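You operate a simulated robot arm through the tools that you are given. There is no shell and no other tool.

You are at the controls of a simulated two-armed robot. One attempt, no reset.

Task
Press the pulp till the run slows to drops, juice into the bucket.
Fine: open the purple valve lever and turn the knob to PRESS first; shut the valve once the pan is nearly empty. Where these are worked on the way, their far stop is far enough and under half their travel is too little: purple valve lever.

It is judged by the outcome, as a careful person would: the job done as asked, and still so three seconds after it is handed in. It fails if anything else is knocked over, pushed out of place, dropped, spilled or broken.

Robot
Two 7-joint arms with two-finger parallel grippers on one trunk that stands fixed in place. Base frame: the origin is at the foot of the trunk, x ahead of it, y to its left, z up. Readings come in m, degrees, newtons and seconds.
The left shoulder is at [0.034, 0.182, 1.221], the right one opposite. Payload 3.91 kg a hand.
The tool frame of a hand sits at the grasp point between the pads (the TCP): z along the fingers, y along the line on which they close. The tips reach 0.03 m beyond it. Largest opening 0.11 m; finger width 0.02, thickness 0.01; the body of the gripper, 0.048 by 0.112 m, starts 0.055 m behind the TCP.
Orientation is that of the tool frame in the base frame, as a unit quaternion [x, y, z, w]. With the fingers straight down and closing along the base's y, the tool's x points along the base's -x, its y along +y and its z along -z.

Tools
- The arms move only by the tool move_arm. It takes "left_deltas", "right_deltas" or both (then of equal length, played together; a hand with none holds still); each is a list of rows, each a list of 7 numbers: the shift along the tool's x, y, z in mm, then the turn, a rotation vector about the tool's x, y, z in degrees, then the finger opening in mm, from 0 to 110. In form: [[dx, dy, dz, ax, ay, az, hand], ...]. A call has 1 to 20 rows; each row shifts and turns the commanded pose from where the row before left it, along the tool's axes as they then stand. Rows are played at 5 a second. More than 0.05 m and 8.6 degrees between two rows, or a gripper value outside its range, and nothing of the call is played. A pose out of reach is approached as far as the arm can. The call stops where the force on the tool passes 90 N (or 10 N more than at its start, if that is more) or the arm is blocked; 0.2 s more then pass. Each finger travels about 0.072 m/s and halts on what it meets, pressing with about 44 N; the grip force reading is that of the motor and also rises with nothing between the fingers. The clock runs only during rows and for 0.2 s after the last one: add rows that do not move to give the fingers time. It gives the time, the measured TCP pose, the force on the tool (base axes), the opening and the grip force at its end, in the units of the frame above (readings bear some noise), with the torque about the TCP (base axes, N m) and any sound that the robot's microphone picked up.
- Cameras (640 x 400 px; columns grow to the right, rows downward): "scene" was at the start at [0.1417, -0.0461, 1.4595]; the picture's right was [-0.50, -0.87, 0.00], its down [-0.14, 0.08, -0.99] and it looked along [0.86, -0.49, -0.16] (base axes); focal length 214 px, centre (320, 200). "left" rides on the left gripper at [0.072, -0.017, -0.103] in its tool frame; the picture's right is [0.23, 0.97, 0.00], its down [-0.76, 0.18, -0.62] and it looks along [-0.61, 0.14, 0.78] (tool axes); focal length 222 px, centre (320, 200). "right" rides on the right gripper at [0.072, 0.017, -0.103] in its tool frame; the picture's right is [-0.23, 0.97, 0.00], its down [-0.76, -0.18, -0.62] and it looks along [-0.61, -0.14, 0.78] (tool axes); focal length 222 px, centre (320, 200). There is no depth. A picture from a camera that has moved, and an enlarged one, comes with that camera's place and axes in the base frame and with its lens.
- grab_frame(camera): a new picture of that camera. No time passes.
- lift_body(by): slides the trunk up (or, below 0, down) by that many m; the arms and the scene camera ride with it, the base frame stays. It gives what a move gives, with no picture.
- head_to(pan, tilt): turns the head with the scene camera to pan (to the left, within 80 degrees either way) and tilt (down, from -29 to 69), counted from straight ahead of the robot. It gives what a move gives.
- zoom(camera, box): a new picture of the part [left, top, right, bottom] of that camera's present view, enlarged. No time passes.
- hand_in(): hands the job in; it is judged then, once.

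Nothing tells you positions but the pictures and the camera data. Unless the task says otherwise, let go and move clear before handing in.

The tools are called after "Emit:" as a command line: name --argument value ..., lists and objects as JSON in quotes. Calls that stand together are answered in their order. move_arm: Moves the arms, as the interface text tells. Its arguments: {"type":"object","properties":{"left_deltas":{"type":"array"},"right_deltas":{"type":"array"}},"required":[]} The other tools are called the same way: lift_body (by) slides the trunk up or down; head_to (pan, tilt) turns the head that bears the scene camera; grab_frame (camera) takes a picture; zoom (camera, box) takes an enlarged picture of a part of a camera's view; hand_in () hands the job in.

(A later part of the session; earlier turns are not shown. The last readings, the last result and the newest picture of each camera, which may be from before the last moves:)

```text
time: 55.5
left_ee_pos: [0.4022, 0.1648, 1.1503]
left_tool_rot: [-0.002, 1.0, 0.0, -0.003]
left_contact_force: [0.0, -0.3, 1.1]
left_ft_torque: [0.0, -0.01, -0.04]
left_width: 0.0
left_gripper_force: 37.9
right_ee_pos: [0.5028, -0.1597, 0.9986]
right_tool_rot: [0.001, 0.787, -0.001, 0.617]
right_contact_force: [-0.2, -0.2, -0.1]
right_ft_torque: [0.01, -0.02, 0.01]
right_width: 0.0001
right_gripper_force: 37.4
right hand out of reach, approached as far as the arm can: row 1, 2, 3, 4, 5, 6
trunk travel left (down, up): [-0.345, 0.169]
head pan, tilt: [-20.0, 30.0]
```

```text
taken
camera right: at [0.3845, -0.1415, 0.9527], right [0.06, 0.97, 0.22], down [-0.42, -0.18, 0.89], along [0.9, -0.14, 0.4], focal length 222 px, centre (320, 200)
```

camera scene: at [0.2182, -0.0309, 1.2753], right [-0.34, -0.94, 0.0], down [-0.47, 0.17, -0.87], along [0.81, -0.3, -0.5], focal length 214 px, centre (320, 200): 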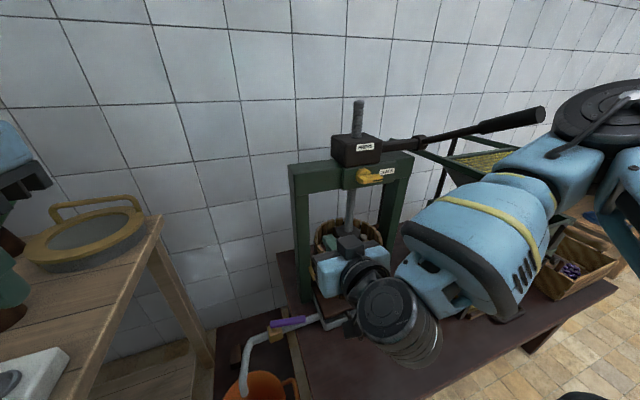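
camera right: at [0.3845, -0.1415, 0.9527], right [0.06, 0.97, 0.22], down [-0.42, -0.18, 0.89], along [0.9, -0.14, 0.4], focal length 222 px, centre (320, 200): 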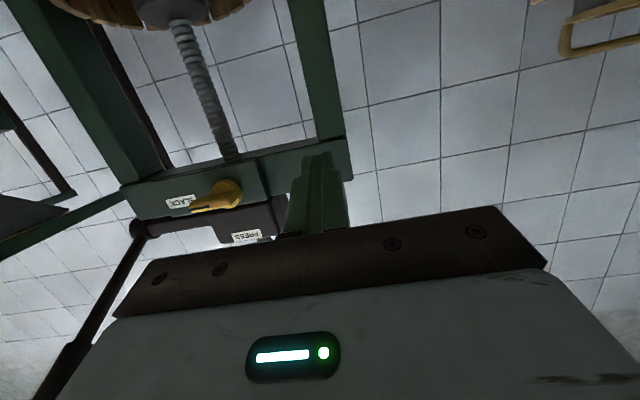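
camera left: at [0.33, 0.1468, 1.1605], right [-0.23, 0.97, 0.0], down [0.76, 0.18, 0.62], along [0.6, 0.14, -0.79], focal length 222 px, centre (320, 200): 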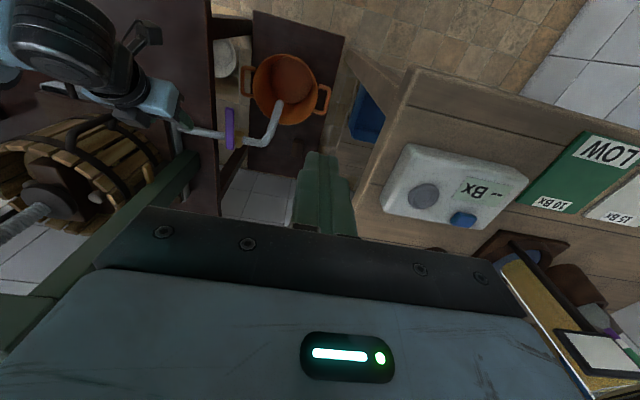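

The right wrist is at its limit in that posture, and its forearm is near the press lever. I'll park the right arm and use the left hand, coming from the left, for the knob.

Emit:
move_arm --right_deltas '[[0, 0, -10, 0, 8.5, 0, 0], [0, 0, -10, 0, 8.5, 0, 0], [0, 0, -10, 0, 8.5, 0, 0], [0, 0, -10, 0, 8.5, 0, 0], [0, 0, -10, 0, 8.5, 0, 0], [0, 0, 0, 0, 8.5, 0, 0], [0, 0, 0, 0, 8.5, 0, 0], [0, 0, 0, 0, 8.5, 0, 0], [0, 0, 0, 0, 8.5, 0, 0], [0, 0, 0, 0, 0, 0, 0]]'

Emit:
grab_frame --camera "scene"

```text
time: 57.7
left_ee_pos: [0.4024, 0.1648, 1.1491]
left_tool_rot: [-0.002, 1.0, 0.001, -0.003]
left_contact_force: [-0.6, -0.9, 0.2]
left_ft_torque: [0.03, -0.01, 0.01]
left_width: 0.0001
left_gripper_force: 37.5
right_ee_pos: [0.4612, -0.1602, 1.0221]
right_tool_rot: [0.0, 1.0, 0.0, -0.001]
right_contact_force: [-0.1, -0.8, 0.6]
right_ft_torque: [0.0, 0.01, -0.03]
right_width: 0.0
right_gripper_force: 37.7
trunk travel left (down, up): [-0.345, 0.169]
head pan, tilt: [-20.0, 30.0]
```

```text
taken
camera scene: at [0.2178, -0.0309, 1.2754], right [-0.34, -0.94, 0.0], down [-0.47, 0.17, -0.87], along [0.81, -0.3, -0.5], focal length 214 px, centre (320, 200)
```

scene: 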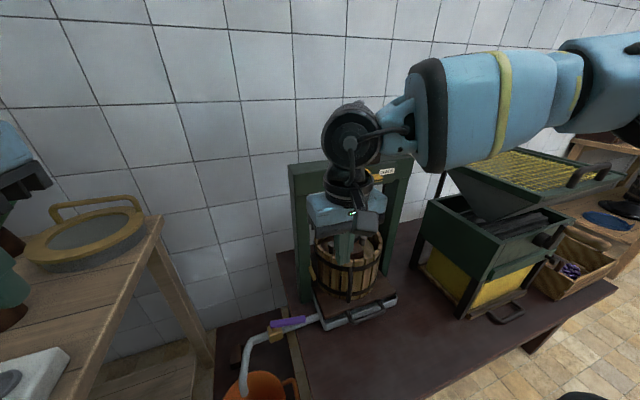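

The right hand is upright again. I'll withdraw it straight back first, then to its original parking spot.

Emit:
move_arm --right_deltas '[[36, 0, 0, 0, 0, 0, 0], [36, 0, 0, 0, 0, 0, 0], [36, 0, 0, 0, 0, 0, 0], [30, -20, -10, 0, 0, 0, 0], [25, -30, -20, 0, 0, 0, 0], [20, -35, -20, 0, 0, 0, 0], [10, -35, -25, 0, 0, 0, 0], [0, -30, -35, 0, 0, 0, 0], [0, -25, -40, 0, 0, 0, 0], [0, 0, -40, 0, 0, 0, 0], [0, 0, 0, 0, 0, 0, 0]]'

Emit:
grab_frame --camera "scene"

Emit:
grab_frame --camera "left"

```text
time: 60.1
left_ee_pos: [0.4036, 0.1638, 1.1487]
left_tool_rot: [-0.001, 1.0, 0.001, -0.003]
left_contact_force: [0.1, -0.4, -0.5]
left_ft_torque: [-0.01, -0.05, 0.0]
left_width: 0.0
left_gripper_force: 37.9
right_ee_pos: [0.2691, -0.3353, 1.2106]
right_tool_rot: [-0.001, 1.0, 0.0, 0.001]
right_contact_force: [0.5, -0.9, -0.1]
right_ft_torque: [0.01, 0.0, -0.02]
right_width: 0.0001
right_gripper_force: 37.7
trunk travel left (down, up): [-0.345, 0.169]
head pan, tilt: [-20.0, 30.0]
```

```text
taken
camera scene: at [0.2184, -0.0318, 1.2752], right [-0.34, -0.94, 0.0], down [-0.47, 0.17, -0.87], along [0.81, -0.3, -0.5], focal length 214 px, centre (320, 200)
```

scene: 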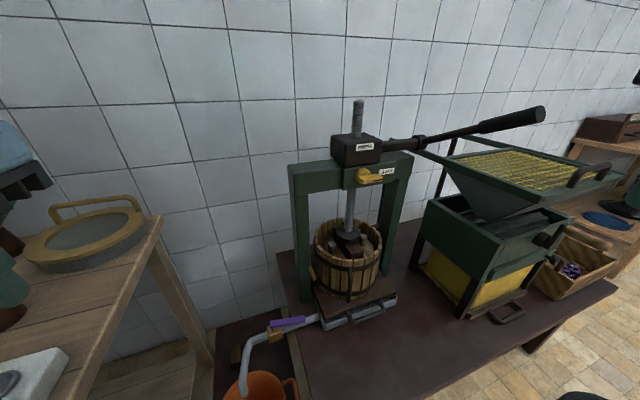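

```text
taken
camera left: at [0.3317, 0.1464, 1.2527], right [-0.23, 0.97, 0.0], down [0.77, 0.18, 0.62], along [0.6, 0.14, -0.79], focal length 222 px, centre (320, 200)
```

left: 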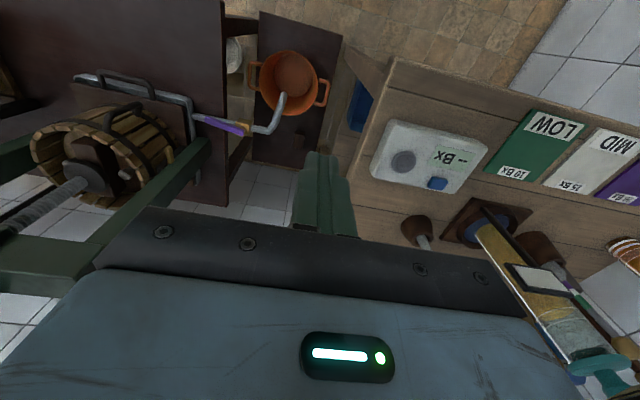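

The lever is untouched and the right arm is parked. I'll refine the knob geometry before moving the left hand.

Emit:
zoom --camera "scene" --box '[320, 110, 440, 210]'

Emit:
zoom --camera "scene" --box '[280, 180, 420, 300]'

Emit:
grab_frame --camera "right"

```text
4.00 times, centred on (380, 160) of scene
camera zoom: at [0.2184, -0.0318, 1.2752], right [-0.34, -0.94, 0.0], down [-0.47, 0.17, -0.87], along [0.81, -0.3, -0.5], focal length 858 px, centre (80, 360)
```

zoom: 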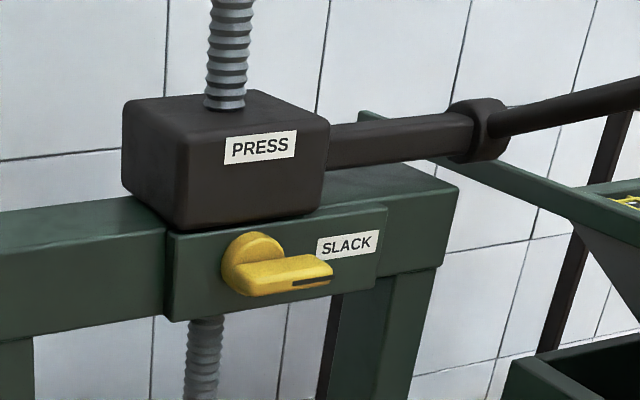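

```text
3.33 times, centred on (350, 240) of scene
camera zoom: at [0.2184, -0.0318, 1.2752], right [-0.34, -0.94, 0.0], down [-0.47, 0.17, -0.87], along [0.81, -0.3, -0.5], focal length 715 px, centre (220, 67)
```

zoom: 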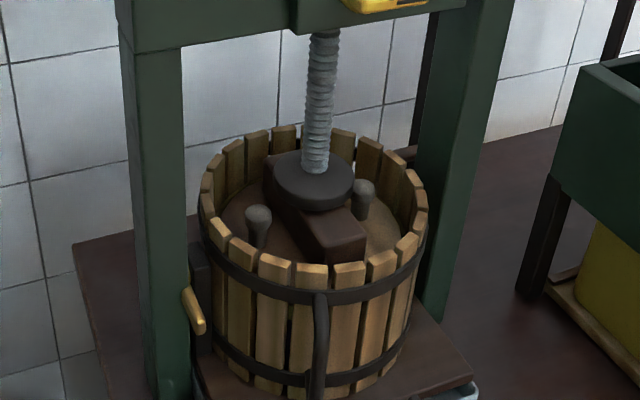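

```text
taken
camera right: at [0.1962, -0.3186, 1.3147], right [0.23, 0.97, 0.0], down [0.76, -0.18, 0.62], along [0.61, -0.14, -0.78], focal length 222 px, centre (320, 200)
```

right: 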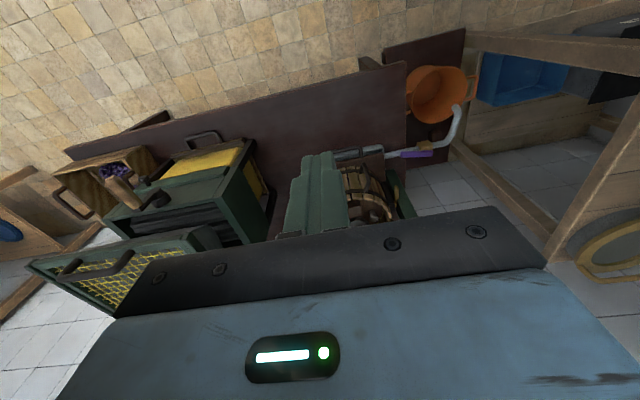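

Knob axis is about (y -0.325, z 1.043), with the pointer bar spanning x 0.64–0.675 and its tip at y≈-0.36. The right arm can reach it pointing forward-left from below the lever, so I'll lower the trunk and bring it there gradually.

Emit:
lift_body --by -0.09

Emit:
move_arm --right_deltas '[[-20, -15, 28, 0, 0, 0, 0], [-25, -15, 28, 0, 0, 0, 0], [-28, -18, 28, 0, 0, 0, 0], [-28, -18, 28, 0, 0, 0, 0], [-28, -18, 28, 0, 0, 0, 0], [0, 0, 0, 0, 0, 0, 0]]'

Emit:
head_to --pan -40 --tilt 30

Emit:
grab_frame --camera "scene"

```text
time: 61.3
left_ee_pos: [0.4026, 0.1657, 1.059]
left_tool_rot: [0.0, 1.0, -0.001, -0.003]
left_contact_force: [0.1, -0.4, -0.3]
left_ft_torque: [-0.01, 0.0, -0.02]
left_width: 0.0
left_gripper_force: 38.0
right_ee_pos: [0.2687, -0.336, 1.1208]
right_tool_rot: [0.0, 1.0, 0.001, 0.0]
right_contact_force: [-0.4, -0.3, -0.4]
right_ft_torque: [-0.01, 0.01, -0.04]
right_width: 0.0004
right_gripper_force: 37.6
trunk travel left (down, up): [-0.255, 0.259]
head pan, tilt: [-20.0, 30.0]
```

```text
time: 62.7
left_ee_pos: [0.4022, 0.1639, 1.0601]
left_tool_rot: [-0.002, 1.0, 0.0, -0.003]
left_contact_force: [1.2, 0.2, 0.9]
left_ft_torque: [-0.01, 0.03, 0.02]
left_width: 0.0
left_gripper_force: 37.7
right_ee_pos: [0.3969, -0.4223, 0.9799]
right_tool_rot: [-0.001, 1.0, 0.0, 0.001]
right_contact_force: [-1.1, 0.1, -0.5]
right_ft_torque: [-0.02, -0.01, -0.03]
right_width: 0.0
right_gripper_force: 38.0
trunk travel left (down, up): [-0.255, 0.259]
head pan, tilt: [-20.0, 30.0]
```

```text
time: 63.5
left_ee_pos: [0.4033, 0.1646, 1.0585]
left_tool_rot: [-0.002, 1.0, 0.0, -0.004]
left_contact_force: [-0.1, 0.4, 0.1]
left_ft_torque: [0.03, 0.01, 0.0]
left_width: 0.0001
left_gripper_force: 37.9
right_ee_pos: [0.397, -0.4218, 0.9816]
right_tool_rot: [-0.001, 1.0, 0.001, 0.0]
right_contact_force: [0.6, -0.6, -0.4]
right_ft_torque: [-0.01, -0.01, -0.02]
right_width: 0.0
right_gripper_force: 37.9
trunk travel left (down, up): [-0.255, 0.259]
head pan, tilt: [-40.0, 30.0]
```

```text
taken
camera scene: at [0.2269, -0.0581, 1.1847], right [-0.64, -0.77, 0.0], down [-0.38, 0.32, -0.87], along [0.66, -0.56, -0.5], focal length 214 px, centre (320, 200)
```

scene: 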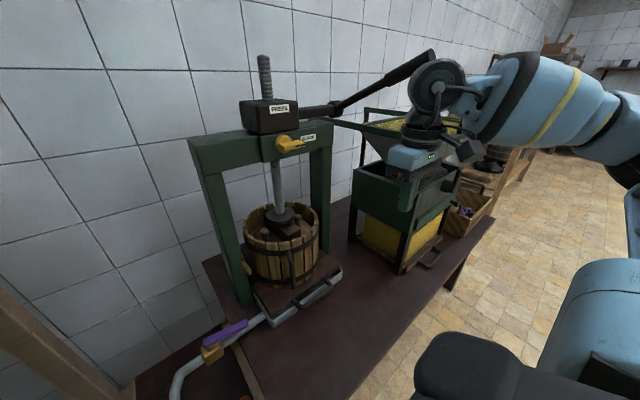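

The wrist is near but clear of the lever end. Pitching the hand up now will drop the wrist lower and back, away from it.

Emit:
move_arm --right_deltas '[[0, 0, 0, 0, -8.5, 0, 0], [0, 0, 0, 0, -8.5, 0, 0], [0, 0, 0, 0, -8.5, 0, 0], [0, 0, 0, 0, -8.5, 0, 0], [0, 0, 0, 0, -8.5, 0, 0], [0, 0, 0, 0, 0, 0, 0]]'

Emit:
grab_frame --camera "scene"

```text
time: 64.9
left_ee_pos: [0.4033, 0.1648, 1.06]
left_tool_rot: [-0.002, 1.0, 0.0, -0.004]
left_contact_force: [0.2, -0.3, 0.1]
left_ft_torque: [0.06, -0.01, -0.02]
left_width: 0.0
left_gripper_force: 37.2
right_ee_pos: [0.3971, -0.4208, 0.9821]
right_tool_rot: [-0.001, 0.932, 0.0, 0.364]
right_contact_force: [-0.6, 0.9, -0.2]
right_ft_torque: [0.01, -0.02, 0.04]
right_width: 0.0001
right_gripper_force: 37.9
trunk travel left (down, up): [-0.255, 0.259]
head pan, tilt: [-40.0, 30.0]
```

```text
taken
camera scene: at [0.2269, -0.058, 1.1847], right [-0.64, -0.77, 0.0], down [-0.38, 0.32, -0.87], along [0.66, -0.56, -0.5], focal length 214 px, centre (320, 200)
```

scene: 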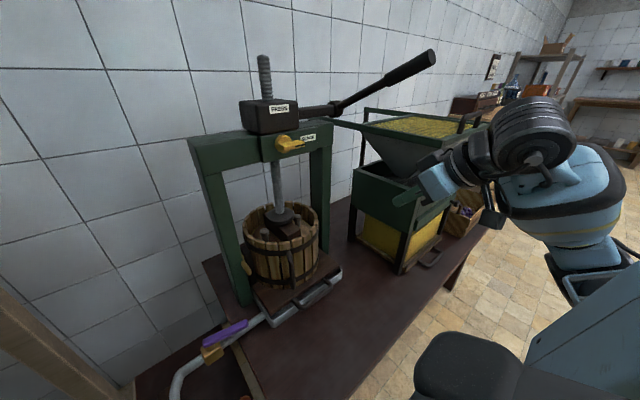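

Good, the hand is well below the lever now. Next I'll move forward and pitch up more, then yaw left toward the knob.

Emit:
move_arm --right_deltas '[[-20, 0, 18, 0, -8.5, 0, 0], [-14, 0, 22, 0, -8.5, 0, 0], [-10, 0, 22, 0, -8.5, 0, 0], [-6, 0, 20, 0, 0, 0, 0], [0, 0, 0, 0, 0, 0, 0]]'

Emit:
grab_frame --camera "scene"

Emit:
grab_frame --camera "right"

```text
time: 66.1
left_ee_pos: [0.4024, 0.1642, 1.0587]
left_tool_rot: [-0.002, 1.0, 0.001, -0.002]
left_contact_force: [0.3, -0.4, -0.1]
left_ft_torque: [-0.01, -0.06, -0.01]
left_width: 0.0
left_gripper_force: 37.9
right_ee_pos: [0.4959, -0.4171, 0.974]
right_tool_rot: [-0.001, 0.829, 0.001, 0.56]
right_contact_force: [-0.5, -0.3, -0.1]
right_ft_torque: [0.02, -0.04, -0.01]
right_width: 0.0
right_gripper_force: 38.1
trunk travel left (down, up): [-0.255, 0.259]
head pan, tilt: [-40.0, 30.0]
```

```text
taken
camera scene: at [0.2268, -0.0582, 1.1847], right [-0.64, -0.77, 0.0], down [-0.38, 0.32, -0.87], along [0.66, -0.56, -0.5], focal length 214 px, centre (320, 200)
```

scene: 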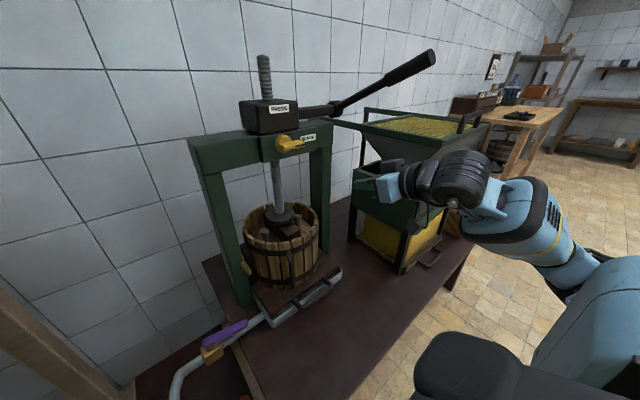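

```text
taken
camera right: at [0.3728, -0.4002, 0.9464], right [0.08, 0.97, 0.21], down [-0.29, -0.18, 0.94], along [0.95, -0.14, 0.27], focal length 222 px, centre (320, 200)
```

right: 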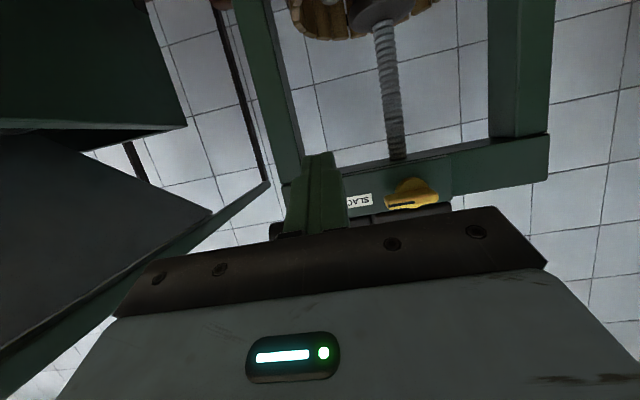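

The right hand is now in front of the press and below the lever, and I can see the knob. I'll approach below and in front of the pointer tip.

Emit:
move_arm --right_deltas '[[-16, 21, 21, 0, 0, 0, 0], [-16, 21, 21, 0, 0, 0, 0], [-16, 21, 21, 0, 0, 0, 0], [0, 0, 0, 0, 0, 0, 0]]'

Emit:
head_to --pan -20 --tilt 25

Emit:
zoom --camera "scene" --box '[280, 60, 480, 220]'

Emit:
grab_frame --camera "right"

```text
time: 67.1
left_ee_pos: [0.403, 0.1643, 1.0595]
left_tool_rot: [-0.002, 1.0, 0.001, -0.003]
left_contact_force: [0.2, -0.5, 0.6]
left_ft_torque: [0.03, -0.02, -0.01]
left_width: 0.0
left_gripper_force: 37.7
right_ee_pos: [0.5692, -0.3567, 0.9977]
right_tool_rot: [0.0, 0.828, 0.001, 0.561]
right_contact_force: [0.1, 0.3, 0.2]
right_ft_torque: [-0.01, -0.01, -0.01]
right_width: 0.0001
right_gripper_force: 37.8
trunk travel left (down, up): [-0.255, 0.259]
head pan, tilt: [-40.0, 30.0]
```

```text
time: 68.0
left_ee_pos: [0.4025, 0.1644, 1.06]
left_tool_rot: [-0.001, 1.0, 0.0, -0.004]
left_contact_force: [0.4, 0.5, -0.4]
left_ft_torque: [0.02, 0.01, -0.01]
left_width: 0.0
left_gripper_force: 38.1
right_ee_pos: [0.5698, -0.3567, 0.9973]
right_tool_rot: [0.0, 0.829, 0.0, 0.559]
right_contact_force: [0.0, -0.7, -0.6]
right_ft_torque: [0.02, 0.03, 0.04]
right_width: 0.0
right_gripper_force: 37.4
trunk travel left (down, up): [-0.255, 0.259]
head pan, tilt: [-20.0, 25.0]
```

```text
2.50 times, centred on (380, 140) of scene
camera zoom: at [0.2441, -0.0316, 1.1927], right [-0.34, -0.94, 0.0], down [-0.4, 0.14, -0.91], along [0.85, -0.31, -0.42], focal length 536 px, centre (170, 350)
```

zoom: 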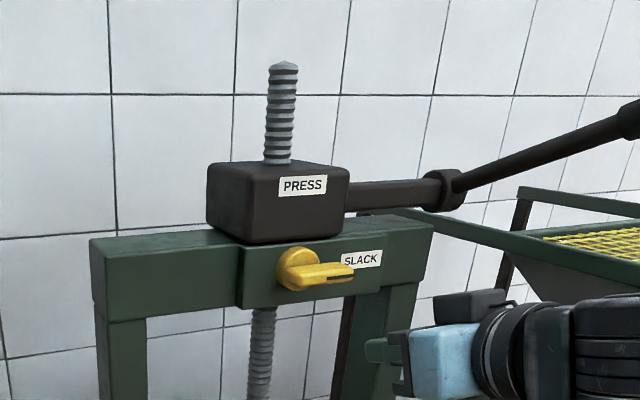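

```text
taken
camera right: at [0.4465, -0.3397, 0.9698], right [0.08, 0.97, 0.21], down [-0.29, -0.18, 0.94], along [0.95, -0.14, 0.27], focal length 222 px, centre (320, 200)
```

right: 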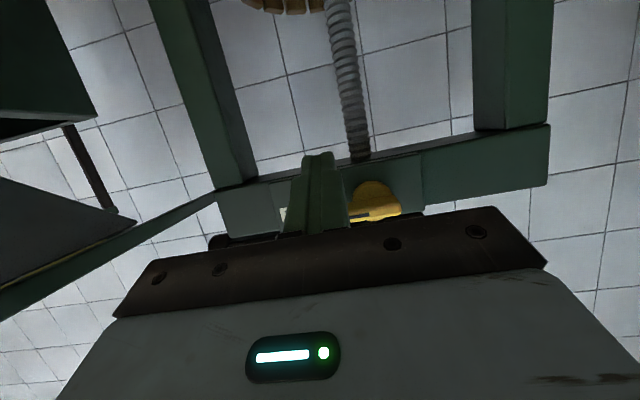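

The fingertip is just in front of and below the pointer. I'll slide it under the pointer bar.

Emit:
move_arm --right_deltas '[[-11.2, 0.6, 18.9, 0, 0, 0, 0], [-11.2, 0.6, 18.9, 0, 0, 0, 0], [-11.2, 0.5, 18.9, 0, 0, 0, 0], [0, 0, 0, 0, 0, 0, 0]]'

Emit:
zoom --camera "scene" --box '[330, 110, 450, 200]'

Emit:
zoom --camera "right" --box '[240, 120, 480, 240]'

```text
time: 69.0
left_ee_pos: [0.4039, 0.1655, 1.0588]
left_tool_rot: [-0.001, 1.0, 0.0, -0.003]
left_contact_force: [-0.4, -0.3, -0.7]
left_ft_torque: [-0.01, -0.02, -0.03]
left_width: 0.0001
left_gripper_force: 38.1
right_ee_pos: [0.6361, -0.3532, 1.006]
right_tool_rot: [-0.001, 0.829, 0.001, 0.559]
right_contact_force: [-0.2, -0.8, -0.2]
right_ft_torque: [0.01, 0.0, 0.01]
right_width: 0.0
right_gripper_force: 37.2
trunk travel left (down, up): [-0.255, 0.259]
head pan, tilt: [-20.0, 25.0]
```

```text
4.44 times, centred on (390, 155) of scene
camera zoom: at [0.2439, -0.0316, 1.1927], right [-0.34, -0.94, 0.0], down [-0.4, 0.14, -0.91], along [0.85, -0.31, -0.42], focal length 953 px, centre (9, 400)
```

zoom: 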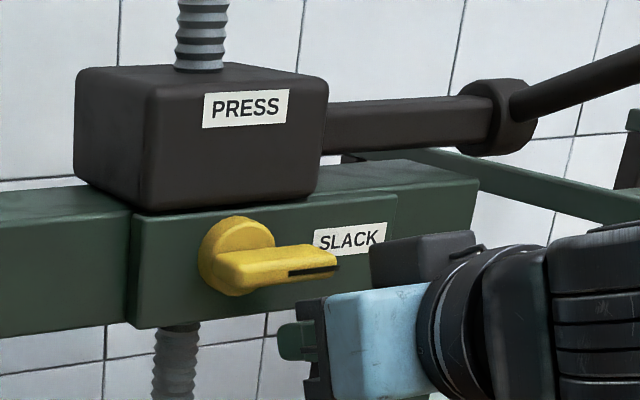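

```text
2.67 times, centred on (360, 180) of right
camera zoom: at [0.5126, -0.3369, 0.9781], right [0.08, 0.97, 0.21], down [-0.29, -0.18, 0.94], along [0.95, -0.14, 0.27], focal length 592 px, centre (213, 253)
```

zoom: 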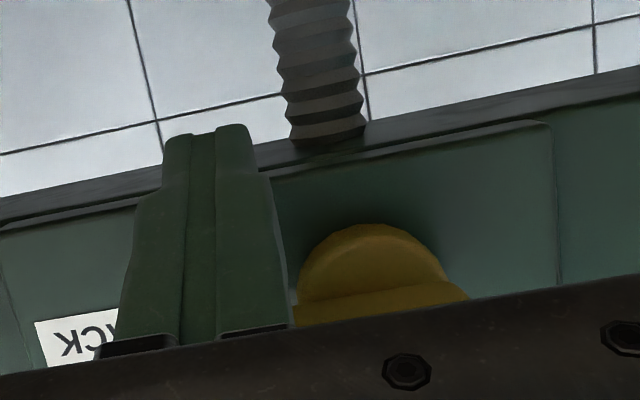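

The fingertip is under the pointer, no contact yet. I'll push straight up in small steps.

Emit:
move_arm --right_deltas '[[-8.35, -1, -3.4, 0, 0, 0, 0], [-8.35, -1, -3.4, 0, 0, 0, 0], [-8.35, -1, -3.4, 0, 0, 0, 0]]'

Emit:
zoom --camera "scene" --box '[330, 110, 450, 200]'

Emit:
zoom --camera "right" --box '[240, 120, 480, 240]'

```text
time: 69.8
left_ee_pos: [0.4034, 0.1635, 1.0605]
left_tool_rot: [-0.002, 1.0, -0.001, -0.003]
left_contact_force: [0.2, -0.4, 0.0]
left_ft_torque: [0.02, 0.02, 0.02]
left_width: 0.0
left_gripper_force: 37.6
right_ee_pos: [0.6369, -0.3583, 1.0327]
right_tool_rot: [0.0, 0.829, -0.001, 0.56]
right_contact_force: [-1.7, -0.5, -1.1]
right_ft_torque: [-0.04, 0.03, 0.0]
right_width: 0.0
right_gripper_force: 37.9
trunk travel left (down, up): [-0.255, 0.259]
head pan, tilt: [-20.0, 25.0]
```

```text
4.44 times, centred on (390, 155) of scene
camera zoom: at [0.244, -0.0316, 1.1927], right [-0.34, -0.94, 0.0], down [-0.4, 0.14, -0.91], along [0.85, -0.31, -0.42], focal length 953 px, centre (9, 400)
```

zoom: 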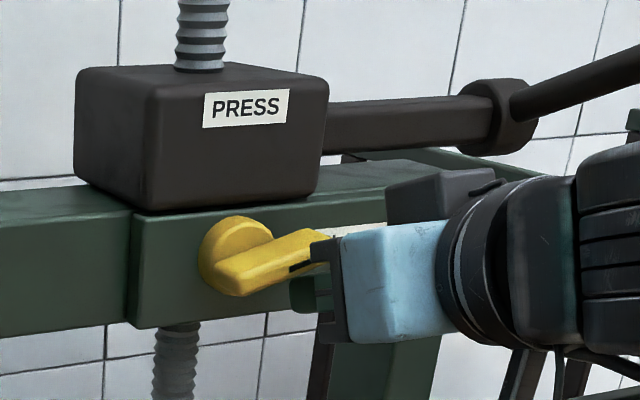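

```text
2.67 times, centred on (360, 180) of right
camera zoom: at [0.5131, -0.3408, 1.0052], right [0.08, 0.97, 0.21], down [-0.29, -0.18, 0.94], along [0.95, -0.14, 0.27], focal length 592 px, centre (213, 253)
```

zoom: 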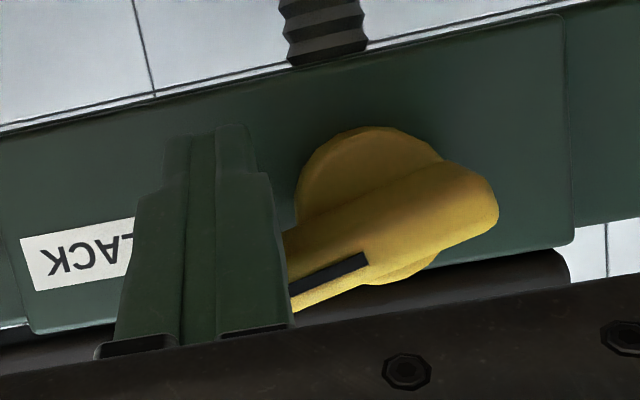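

The pointer is turning. I'll continue upward, curving slightly left along the arc.

Emit:
move_arm --right_deltas '[[-8.35, -1, -3.4, 0, 0, 0, 0], [-8.35, 0, -3.4, 0, 0, 0, 0], [-8.35, 2, -3.4, 0, 0, 0, 0]]'

Emit:
zoom --camera "scene" --box '[330, 110, 450, 200]'

Emit:
zoom --camera "right" --box '[240, 120, 480, 240]'

```text
time: 70.6
left_ee_pos: [0.4026, 0.1637, 1.0589]
left_tool_rot: [-0.001, 1.0, -0.001, -0.003]
left_contact_force: [0.2, -0.1, -0.3]
left_ft_torque: [-0.02, 0.01, -0.01]
left_width: 0.0
left_gripper_force: 37.6
right_ee_pos: [0.6355, -0.3564, 1.0595]
right_tool_rot: [0.001, 0.829, -0.001, 0.56]
right_contact_force: [0.4, 0.2, -0.3]
right_ft_torque: [-0.04, 0.04, -0.03]
right_width: 0.0
right_gripper_force: 37.9
trunk travel left (down, up): [-0.255, 0.259]
head pan, tilt: [-20.0, 25.0]
```

```text
4.44 times, centred on (390, 155) of scene
camera zoom: at [0.244, -0.0314, 1.1927], right [-0.34, -0.94, 0.0], down [-0.4, 0.14, -0.91], along [0.85, -0.31, -0.42], focal length 953 px, centre (9, 400)
```

zoom: 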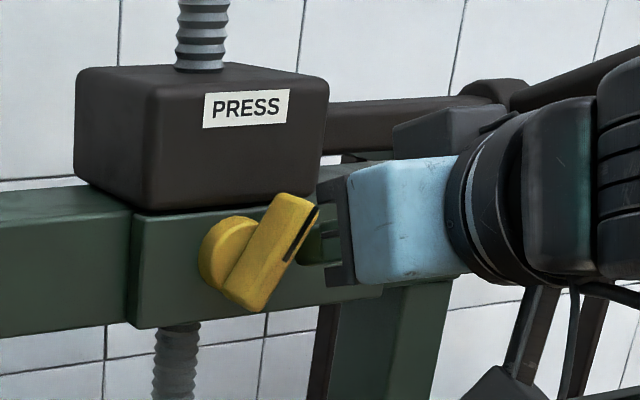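

```text
2.67 times, centred on (360, 180) of right
camera zoom: at [0.5129, -0.3393, 1.0321], right [0.08, 0.97, 0.21], down [-0.29, -0.18, 0.94], along [0.95, -0.14, 0.27], focal length 592 px, centre (213, 253)
```

zoom: 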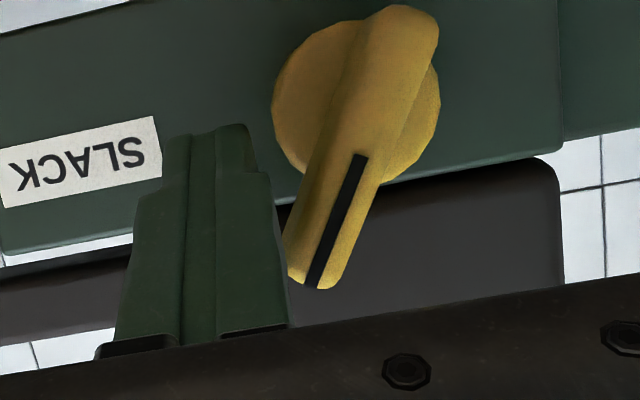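

The pointer is about two-thirds round. Now I'll push it left toward PRESS until it stops.

Emit:
move_arm --right_deltas '[[-2, 6, -0.8, 0, 0, 0, 0], [-1, 6, -0.4, 0, 0, 0, 0], [0, 5, 0, 0, 0, 0, 0]]'

Emit:
zoom --camera "scene" --box '[330, 110, 450, 200]'

Emit:
zoom --camera "right" --box '[240, 120, 480, 240]'

```text
time: 71.4
left_ee_pos: [0.402, 0.1627, 1.0595]
left_tool_rot: [-0.002, 1.0, 0.002, -0.003]
left_contact_force: [0.2, 0.5, -0.2]
left_ft_torque: [0.03, -0.02, -0.04]
left_width: 0.0
left_gripper_force: 37.7
right_ee_pos: [0.6361, -0.3405, 1.0628]
right_tool_rot: [0.0, 0.829, 0.0, 0.56]
right_contact_force: [-1.8, -6.5, 4.6]
right_ft_torque: [0.08, -0.05, -0.01]
right_width: 0.0
right_gripper_force: 37.6
trunk travel left (down, up): [-0.255, 0.259]
head pan, tilt: [-20.0, 25.0]
```

```text
4.44 times, centred on (390, 155) of scene
camera zoom: at [0.2434, -0.0322, 1.1929], right [-0.34, -0.94, 0.0], down [-0.4, 0.14, -0.91], along [0.85, -0.31, -0.42], focal length 953 px, centre (9, 400)
```

zoom: 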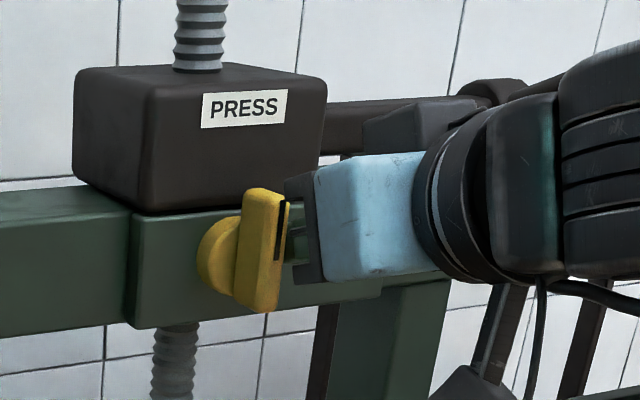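

```text
2.67 times, centred on (360, 180) of right
camera zoom: at [0.5123, -0.3227, 1.035], right [0.09, 0.97, 0.21], down [-0.3, -0.18, 0.94], along [0.95, -0.14, 0.27], focal length 592 px, centre (213, 253)
```

zoom: 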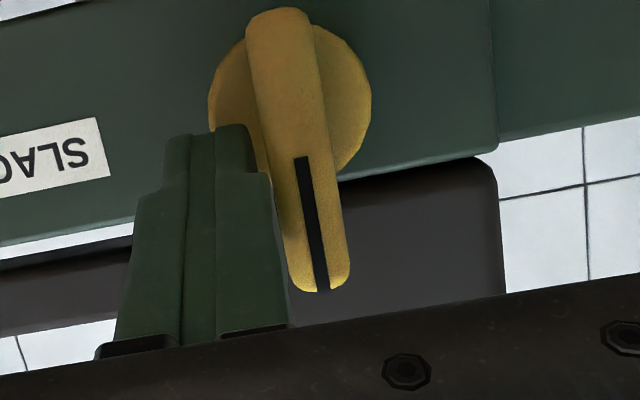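

The pointer now stands vertical at PRESS with force starting to build. I'll nudge a touch more to confirm the stop.

Emit:
move_arm --right_deltas '[[0, 3, 0, 0, 0, 0, 0], [0, 2, 0, 0, 0, 0, 0]]'

Emit:
zoom --camera "right" --box '[240, 120, 480, 240]'

```text
time: 72.0
left_ee_pos: [0.4013, 0.1628, 1.0601]
left_tool_rot: [-0.002, 1.0, 0.002, -0.002]
left_contact_force: [0.5, 1.0, -0.1]
left_ft_torque: [0.06, 0.0, 0.02]
left_width: 0.0
left_gripper_force: 37.7
right_ee_pos: [0.6355, -0.3415, 1.063]
right_tool_rot: [0.003, 0.828, -0.001, 0.561]
right_contact_force: [-9.9, -27.0, 8.7]
right_ft_torque: [0.11, -0.16, -0.17]
right_width: 0.0
right_gripper_force: 37.8
trunk travel left (down, up): [-0.255, 0.259]
head pan, tilt: [-20.0, 25.0]
```

```text
2.67 times, centred on (360, 180) of right
camera zoom: at [0.5124, -0.3217, 1.0348], right [0.09, 0.97, 0.21], down [-0.3, -0.18, 0.94], along [0.95, -0.15, 0.27], focal length 592 px, centre (213, 253)
```

zoom: 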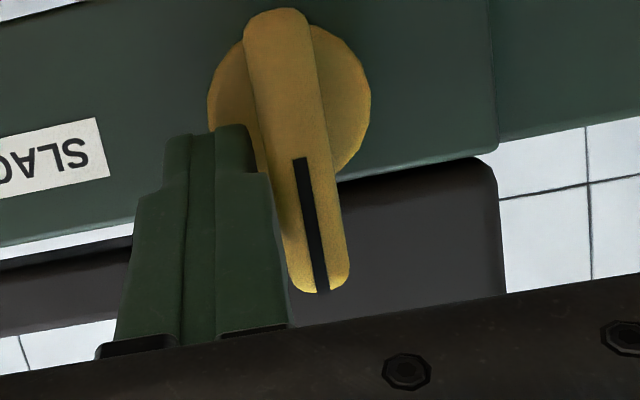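

Stop confirmed at PRESS. I'll back the finger off the pointer, withdraw below the lever, and then prepare to work the press lever.

Emit:
move_arm --right_deltas '[[0, -8, 0, 0, 0, 0, 0], [0, -6, 0, 0, 0, 0, 0], [8, 0, -20, 0, 0, 0, 0], [16, 0, -30, 0, 0, 0, 0], [20, -10, -30, 0, 0, 0, 0], [20, -10, -30, 0, 0, 0, 0], [20, -10, -30, 0, 0, 0, 0], [0, 0, 0, 0, 0, 0, 0]]'

Emit:
grab_frame --camera "scene"

Emit:
zoom --camera "scene" --box '[320, 60, 560, 220]'

```text
time: 73.8
left_ee_pos: [0.4034, 0.164, 1.0594]
left_tool_rot: [-0.002, 1.0, 0.001, -0.004]
left_contact_force: [0.0, -0.1, -0.6]
left_ft_torque: [-0.02, 0.05, 0.0]
left_width: 0.0
left_gripper_force: 37.8
right_ee_pos: [0.4748, -0.3799, 1.0305]
right_tool_rot: [0.0, 0.829, 0.0, 0.559]
right_contact_force: [0.4, 0.1, 0.2]
right_ft_torque: [-0.01, 0.0, 0.0]
right_width: 0.0002
right_gripper_force: 37.4
trunk travel left (down, up): [-0.255, 0.259]
head pan, tilt: [-20.0, 25.0]
```

```text
taken
camera scene: at [0.2447, -0.0318, 1.1925], right [-0.34, -0.94, 0.0], down [-0.4, 0.14, -0.91], along [0.85, -0.31, -0.42], focal length 214 px, centre (320, 200)
```

scene: 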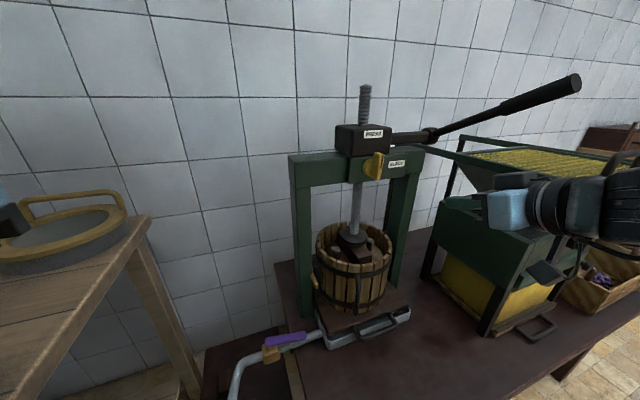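

```text
2.50 times, centred on (440, 140) of scene
camera zoom: at [0.2447, -0.0318, 1.1925], right [-0.34, -0.94, 0.0], down [-0.4, 0.14, -0.91], along [0.85, -0.31, -0.42], focal length 536 px, centre (20, 350)
```

zoom: 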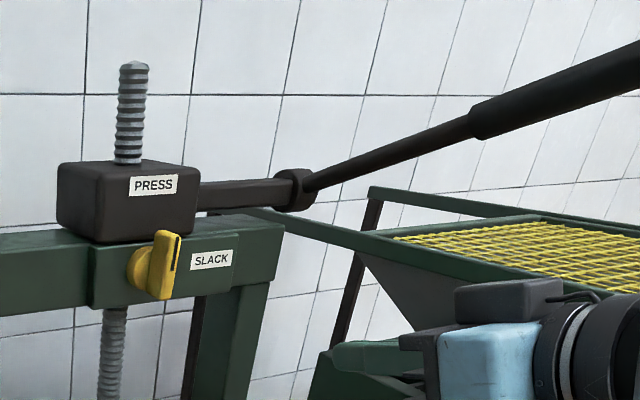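

Tracing the lever more carefully: a horizontal shaft runs from the block to a collar at about (0.73, -0.545, 1.10), and the handle rises from there toward me to (0.46, -0.532, 1.217). So it's a pump handle that swings up and down. I'll park the right arm and raise the trunk so I can take the handle from above.

Emit:
move_arm --right_deltas '[[25, -13, -17, 0, 0, 0, 0], [25, -13, -17, 0, 0, 0, 0], [25, -13, -17, 0, 0, 0, 0], [0, 0, 0, 0, 8.5, 0, 0], [0, 0, 0, 0, 8.5, 0, 0], [0, 0, 0, 0, 8.5, 0, 0], [0, 0, 0, 0, 8.5, 0, 0], [0, 0, 0, 0, 8.5, 0, 0], [0, 0, 0, 0, 8.5, 0, 0], [0, 0, 0, 0, 8.5, 0, 0], [0, 0, 0, 0, 8.5, 0, 0], [28, 18, -28, 0, 0, 0, 0], [28, 18, -28, 0, 0, 0, 0], [28, 18, -28, 0, 0, 0, 0], [25, 15, -28, 0, 0, 0, 0], [20, 15, -28, 0, 0, 0, 0], [0, 0, 0, 0, 0, 0, 0]]'

Emit:
lift_body --by 0.12

Emit:
lift_body --by 0.08

Emit:
head_to --pan -45 --tilt 30

Emit:
grab_frame --camera "scene"

Emit:
grab_frame --camera "right"

```text
time: 77.4
left_ee_pos: [0.4027, 0.1636, 1.0595]
left_tool_rot: [-0.002, 1.0, 0.001, -0.004]
left_contact_force: [-0.7, -0.7, 0.2]
left_ft_torque: [0.01, 0.02, 0.02]
left_width: 0.0002
left_gripper_force: 37.8
right_ee_pos: [0.2926, -0.3569, 1.1385]
right_tool_rot: [0.0, 1.0, 0.0, 0.001]
right_contact_force: [0.1, -0.1, 0.4]
right_ft_torque: [0.04, -0.04, -0.03]
right_width: 0.0
right_gripper_force: 37.8
right hand out of reach, approached as far as the arm can: row 1, 2, 3
trunk travel left (down, up): [-0.255, 0.259]
head pan, tilt: [-20.0, 25.0]
```

```text
time: 78.9
left_ee_pos: [0.4036, 0.1642, 1.1793]
left_tool_rot: [-0.002, 1.0, 0.001, -0.004]
left_contact_force: [-0.1, -0.5, 0.0]
left_ft_torque: [-0.01, 0.02, -0.04]
left_width: 0.0
left_gripper_force: 37.8
right_ee_pos: [0.2931, -0.3574, 1.2563]
right_tool_rot: [0.0, 1.0, 0.0, 0.0]
right_contact_force: [-0.1, 0.1, -0.3]
right_ft_torque: [-0.03, -0.03, -0.02]
right_width: 0.0
right_gripper_force: 37.0
trunk travel left (down, up): [-0.375, 0.139]
head pan, tilt: [-20.0, 25.0]
```

```text
time: 80.0
left_ee_pos: [0.4044, 0.1648, 1.2578]
left_tool_rot: [-0.001, 1.0, 0.001, -0.003]
left_contact_force: [0.1, 0.1, 0.2]
left_ft_torque: [0.0, 0.04, -0.01]
left_width: 0.0
left_gripper_force: 37.8
right_ee_pos: [0.2949, -0.358, 1.3367]
right_tool_rot: [-0.001, 1.0, 0.0, 0.0]
right_contact_force: [-0.3, 0.1, 1.1]
right_ft_torque: [0.01, 0.01, 0.0]
right_width: 0.0
right_gripper_force: 37.8
trunk travel left (down, up): [-0.455, 0.059]
head pan, tilt: [-20.0, 25.0]
```

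```text
time: 80.9
left_ee_pos: [0.4033, 0.1653, 1.2584]
left_tool_rot: [-0.002, 1.0, 0.001, -0.003]
left_contact_force: [-0.1, -1.0, 0.3]
left_ft_torque: [-0.01, 0.01, 0.0]
left_width: 0.0
left_gripper_force: 37.7
right_ee_pos: [0.2933, -0.3571, 1.3371]
right_tool_rot: [0.0, 1.0, 0.0, 0.0]
right_contact_force: [0.1, 0.1, 0.1]
right_ft_torque: [-0.02, 0.01, -0.02]
right_width: 0.0
right_gripper_force: 37.7
trunk travel left (down, up): [-0.455, 0.059]
head pan, tilt: [-45.0, 30.0]
```

```text
taken
camera scene: at [0.144, -0.0639, 1.4015], right [-0.71, -0.71, 0.0], down [-0.35, 0.35, -0.87], along [0.61, -0.61, -0.5], focal length 214 px, centre (320, 200)
```

scene: 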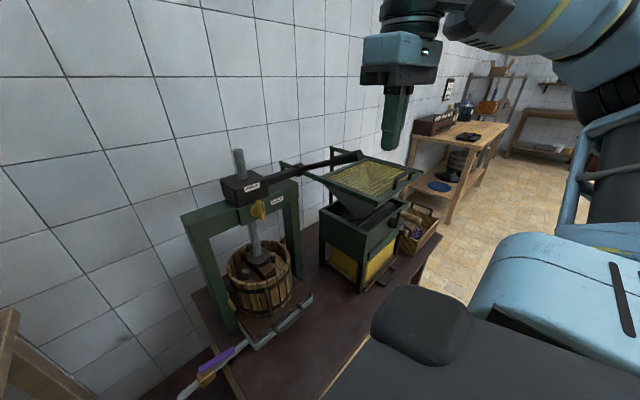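

```text
taken
camera right: at [0.2205, -0.3398, 1.4415], right [0.23, 0.97, 0.0], down [0.76, -0.18, 0.62], along [0.61, -0.14, -0.78], focal length 222 px, centre (320, 200)
```

right: 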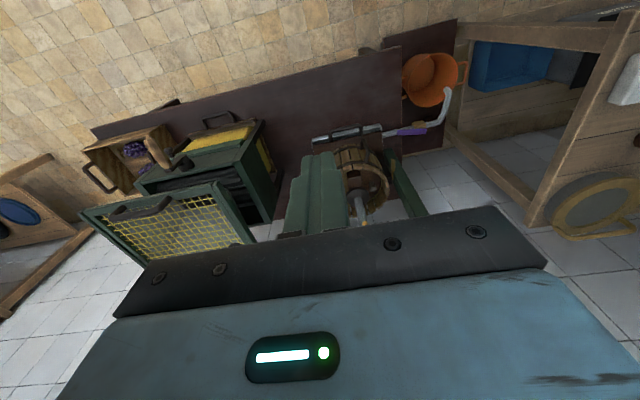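

The handle hasn't moved and the hand is above it. I'll open the fingers and position the right hand above the grip end.

Emit:
move_arm --right_deltas '[[0, -10, -10, 0, 0, 0, 20], [-30, -28, 0, 0, 0, 0, 50], [-34, -28, 0, 0, 0, 0, 80], [-34, -28, 0, 0, 0, 0, 90], [-34, -28, 0, 0, 0, 0, 90], [-34, -28, 5, 0, 0, 0, 90], [-33, -26, 10, 0, 0, 0, 90], [0, 0, 0, 0, 0, 0, 90]]'

Emit:
grab_frame --camera "scene"

Emit:
grab_frame --camera "right"

```text
time: 82.7
left_ee_pos: [0.4028, 0.1653, 1.2601]
left_tool_rot: [-0.002, 1.0, 0.0, -0.002]
left_contact_force: [0.1, -0.6, -0.8]
left_ft_torque: [-0.01, -0.02, 0.0]
left_width: 0.0
left_gripper_force: 37.4
right_ee_pos: [0.471, -0.4981, 1.3075]
right_tool_rot: [0.001, 1.0, 0.001, 0.002]
right_contact_force: [-0.2, -0.2, -0.4]
right_ft_torque: [-0.04, -0.03, 0.03]
right_width: 0.0902
right_gripper_force: 0.1
right hand out of reach, approached as far as the arm can: row 6, 7
trunk travel left (down, up): [-0.455, 0.059]
head pan, tilt: [-45.0, 30.0]
```

```text
taken
camera scene: at [0.1435, -0.064, 1.4016], right [-0.71, -0.71, 0.0], down [-0.35, 0.35, -0.87], along [0.61, -0.61, -0.5], focal length 214 px, centre (320, 200)
```

scene: 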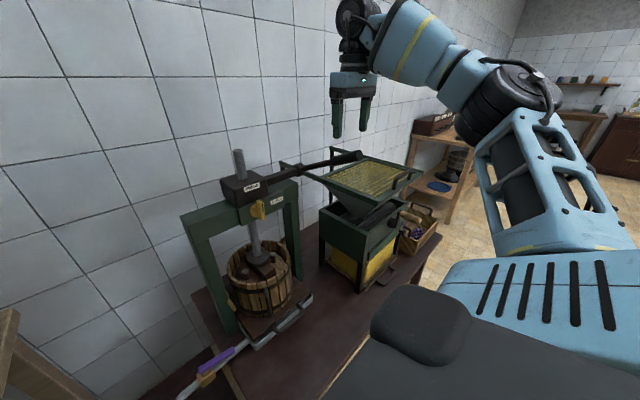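

```text
taken
camera right: at [0.3981, -0.4797, 1.4106], right [0.23, 0.97, 0.0], down [0.76, -0.18, 0.63], along [0.61, -0.14, -0.78], focal length 222 px, centre (320, 200)
```

right: 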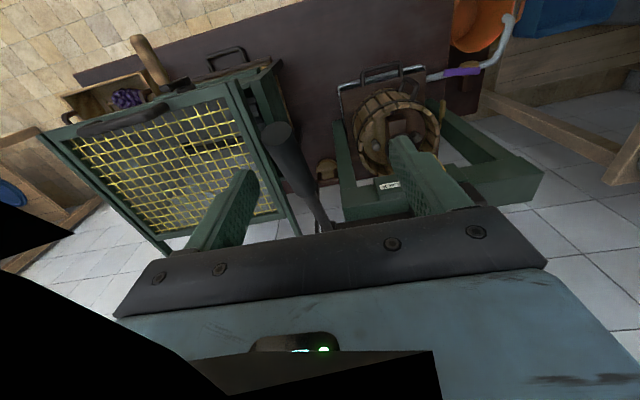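

The handle lies between the open fingers, and the hopper rim sits about 8 cm to its right and lower, so there's room. I'll pitch the hand forward a little to gain reach and shift right to centre on the handle.

Emit:
move_arm --right_deltas '[[0, 0, -10, 0, -8.5, 0, 90], [0, 0, 0, 0, -8.5, 0, 90], [0, 0, 0, 0, -8.5, 0, 90], [0, -18, 0, 0, 0, 0, 90], [0, -18, 0, 0, 0, 0, 90], [0, 0, 0, 0, 0, 0, 90]]'

Emit:
grab_frame --camera "scene"

Emit:
grab_frame --camera "right"

```text
time: 84.1
left_ee_pos: [0.4039, 0.1653, 1.2592]
left_tool_rot: [-0.002, 1.0, 0.001, -0.002]
left_contact_force: [-0.2, 0.1, -0.7]
left_ft_torque: [0.01, 0.02, 0.0]
left_width: 0.0001
left_gripper_force: 37.6
right_ee_pos: [0.4708, -0.5319, 1.3188]
right_tool_rot: [0.0, 0.975, 0.0, 0.222]
right_contact_force: [-1.4, -0.3, 1.0]
right_ft_torque: [-0.02, 0.02, 0.03]
right_width: 0.0898
right_gripper_force: 0.0
trunk travel left (down, up): [-0.455, 0.059]
head pan, tilt: [-45.0, 30.0]
```

```text
taken
camera scene: at [0.1438, -0.0636, 1.4015], right [-0.71, -0.71, 0.0], down [-0.35, 0.35, -0.87], along [0.61, -0.61, -0.5], focal length 214 px, centre (320, 200)
```

scene: 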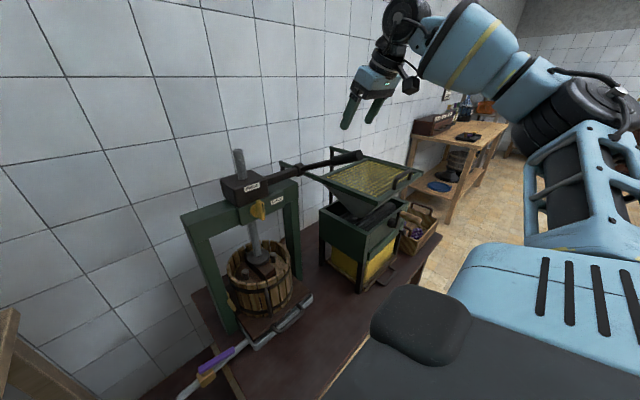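

```text
taken
camera right: at [0.3606, -0.5149, 1.3812], right [0.2, 0.97, 0.1], down [0.42, -0.18, 0.89], along [0.89, -0.14, -0.44], focal length 222 px, centre (320, 200)
```

right: 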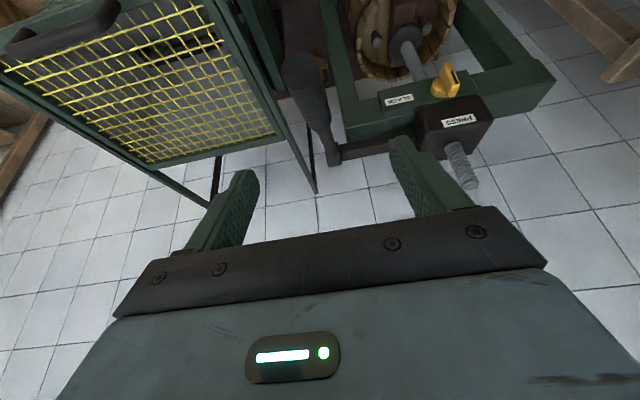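

Centred. Now I'll descend so the handle sits between the pads near its end.

Emit:
move_arm --right_deltas '[[9.5, -0.3, 26.2, 0, 0, 0, 90], [9.5, -0.3, 26.2, 0, 0, 0, 90], [9.5, -0.3, 26.2, 0, 0, 0, 90], [9.5, -0.3, 26.2, 0, 0, 0, 90], [0, 0, 0, 0, 0, 0, 90]]'

Emit:
grab_frame --camera "right"

Emit:
zoom --camera "scene" --box '[240, 60, 480, 230]'

```text
time: 85.3
left_ee_pos: [0.4027, 0.1658, 1.2588]
left_tool_rot: [-0.002, 1.0, 0.0, -0.002]
left_contact_force: [-0.3, -0.8, 0.2]
left_ft_torque: [-0.03, -0.01, 0.01]
left_width: 0.0001
left_gripper_force: 37.3
right_ee_pos: [0.4846, -0.535, 1.207]
right_tool_rot: [-0.001, 0.975, 0.0, 0.222]
right_contact_force: [0.5, -0.3, -0.2]
right_ft_torque: [-0.02, -0.01, 0.02]
right_width: 0.0899
right_gripper_force: 0.1
trunk travel left (down, up): [-0.455, 0.059]
head pan, tilt: [-45.0, 30.0]
```

```text
taken
camera right: at [0.3731, -0.5177, 1.2696], right [0.2, 0.97, 0.1], down [0.42, -0.18, 0.89], along [0.89, -0.14, -0.44], focal length 222 px, centre (320, 200)
```

right: 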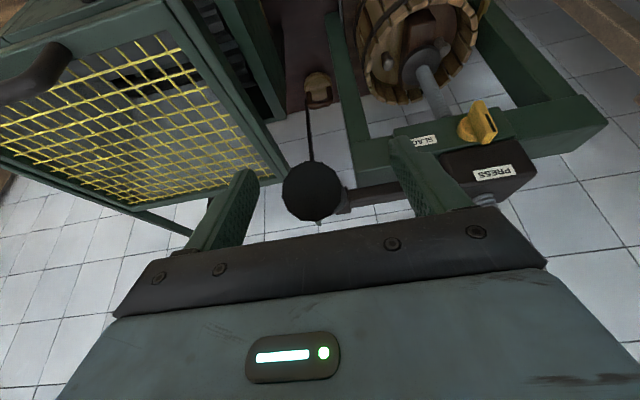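

```text
2.35 times, centred on (360, 145) of scene
camera zoom: at [0.1438, -0.0637, 1.4015], right [-0.71, -0.71, 0.0], down [-0.35, 0.35, -0.87], along [0.61, -0.61, -0.5], focal length 505 px, centre (226, 329)
```

zoom: 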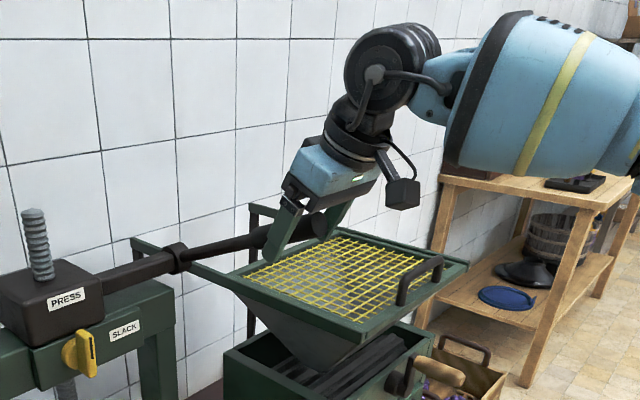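

The handle is between the fingers. Closing to grip it now.

Emit:
move_arm --right_deltas '[[0, 0, 0, 0, 0, 0, 60], [0, 0, 0, 0, 0, 0, 30], [0, 0, 0, 0, 0, 0, 10], [0, 0, 0, 0, 0, 0, 10]]'

Emit:
zoom --camera "scene" --box '[240, 60, 480, 230]'

```text
time: 86.3
left_ee_pos: [0.4027, 0.1645, 1.2599]
left_tool_rot: [-0.002, 1.0, 0.001, -0.002]
left_contact_force: [-0.1, 0.1, -0.2]
left_ft_torque: [0.01, -0.02, -0.01]
left_width: 0.0
left_gripper_force: 37.5
right_ee_pos: [0.4822, -0.5361, 1.2072]
right_tool_rot: [0.0, 0.975, 0.0, 0.222]
right_contact_force: [-0.3, -7.5, 2.0]
right_ft_torque: [-0.1, -0.09, -0.06]
right_width: 0.0298
right_gripper_force: 45.6
trunk travel left (down, up): [-0.455, 0.059]
head pan, tilt: [-45.0, 30.0]
```

```text
2.35 times, centred on (360, 145) of scene
camera zoom: at [0.1438, -0.065, 1.4015], right [-0.71, -0.71, 0.0], down [-0.35, 0.35, -0.87], along [0.61, -0.61, -0.5], focal length 505 px, centre (226, 329)
```

zoom: 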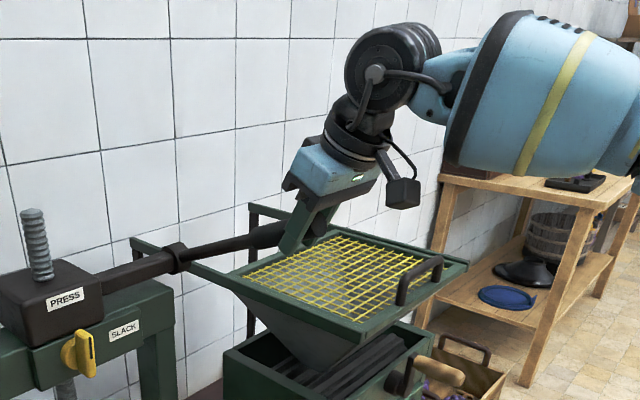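

Gripped at 30 mm width. I'll test the pump direction with a small downward arc about the collar and watch the force and sound.

Emit:
move_arm --right_deltas '[[8.9, 0, 7.75, 0, -2.5, 0, 10], [8.9, 0, 7.75, 0, -2.5, 0, 10], [8.9, 0, 7.75, 0, -2.5, 0, 10]]'

Emit:
zoom --camera "scene" --box '[180, 60, 480, 280]'

```text
time: 87.1
left_ee_pos: [0.4048, 0.1638, 1.2584]
left_tool_rot: [-0.002, 1.0, 0.001, -0.003]
left_contact_force: [-0.7, 0.1, 0.4]
left_ft_torque: [0.03, 0.04, 0.0]
left_width: 0.0
left_gripper_force: 37.8
right_ee_pos: [0.4708, -0.5364, 1.173]
right_tool_rot: [0.0, 0.958, 0.001, 0.286]
right_contact_force: [11.6, -9.0, 1.2]
right_ft_torque: [0.32, -0.85, 0.35]
right_width: 0.0298
right_gripper_force: 44.9
trunk travel left (down, up): [-0.455, 0.059]
head pan, tilt: [-45.0, 30.0]
```

```text
1.82 times, centred on (330, 170) of scene
camera zoom: at [0.1457, -0.0654, 1.4012], right [-0.71, -0.71, 0.0], down [-0.35, 0.35, -0.87], along [0.61, -0.61, -0.5], focal length 390 px, centre (302, 254)
```

zoom: 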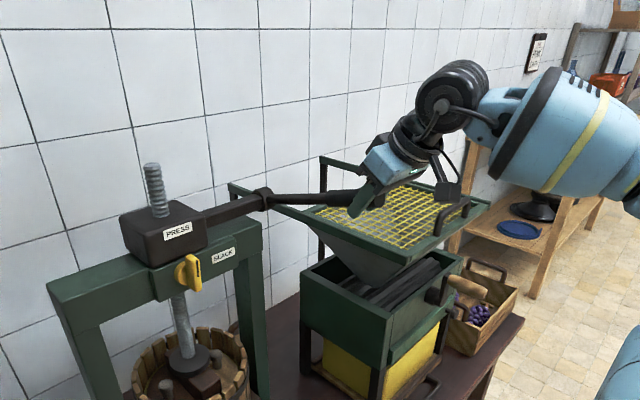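

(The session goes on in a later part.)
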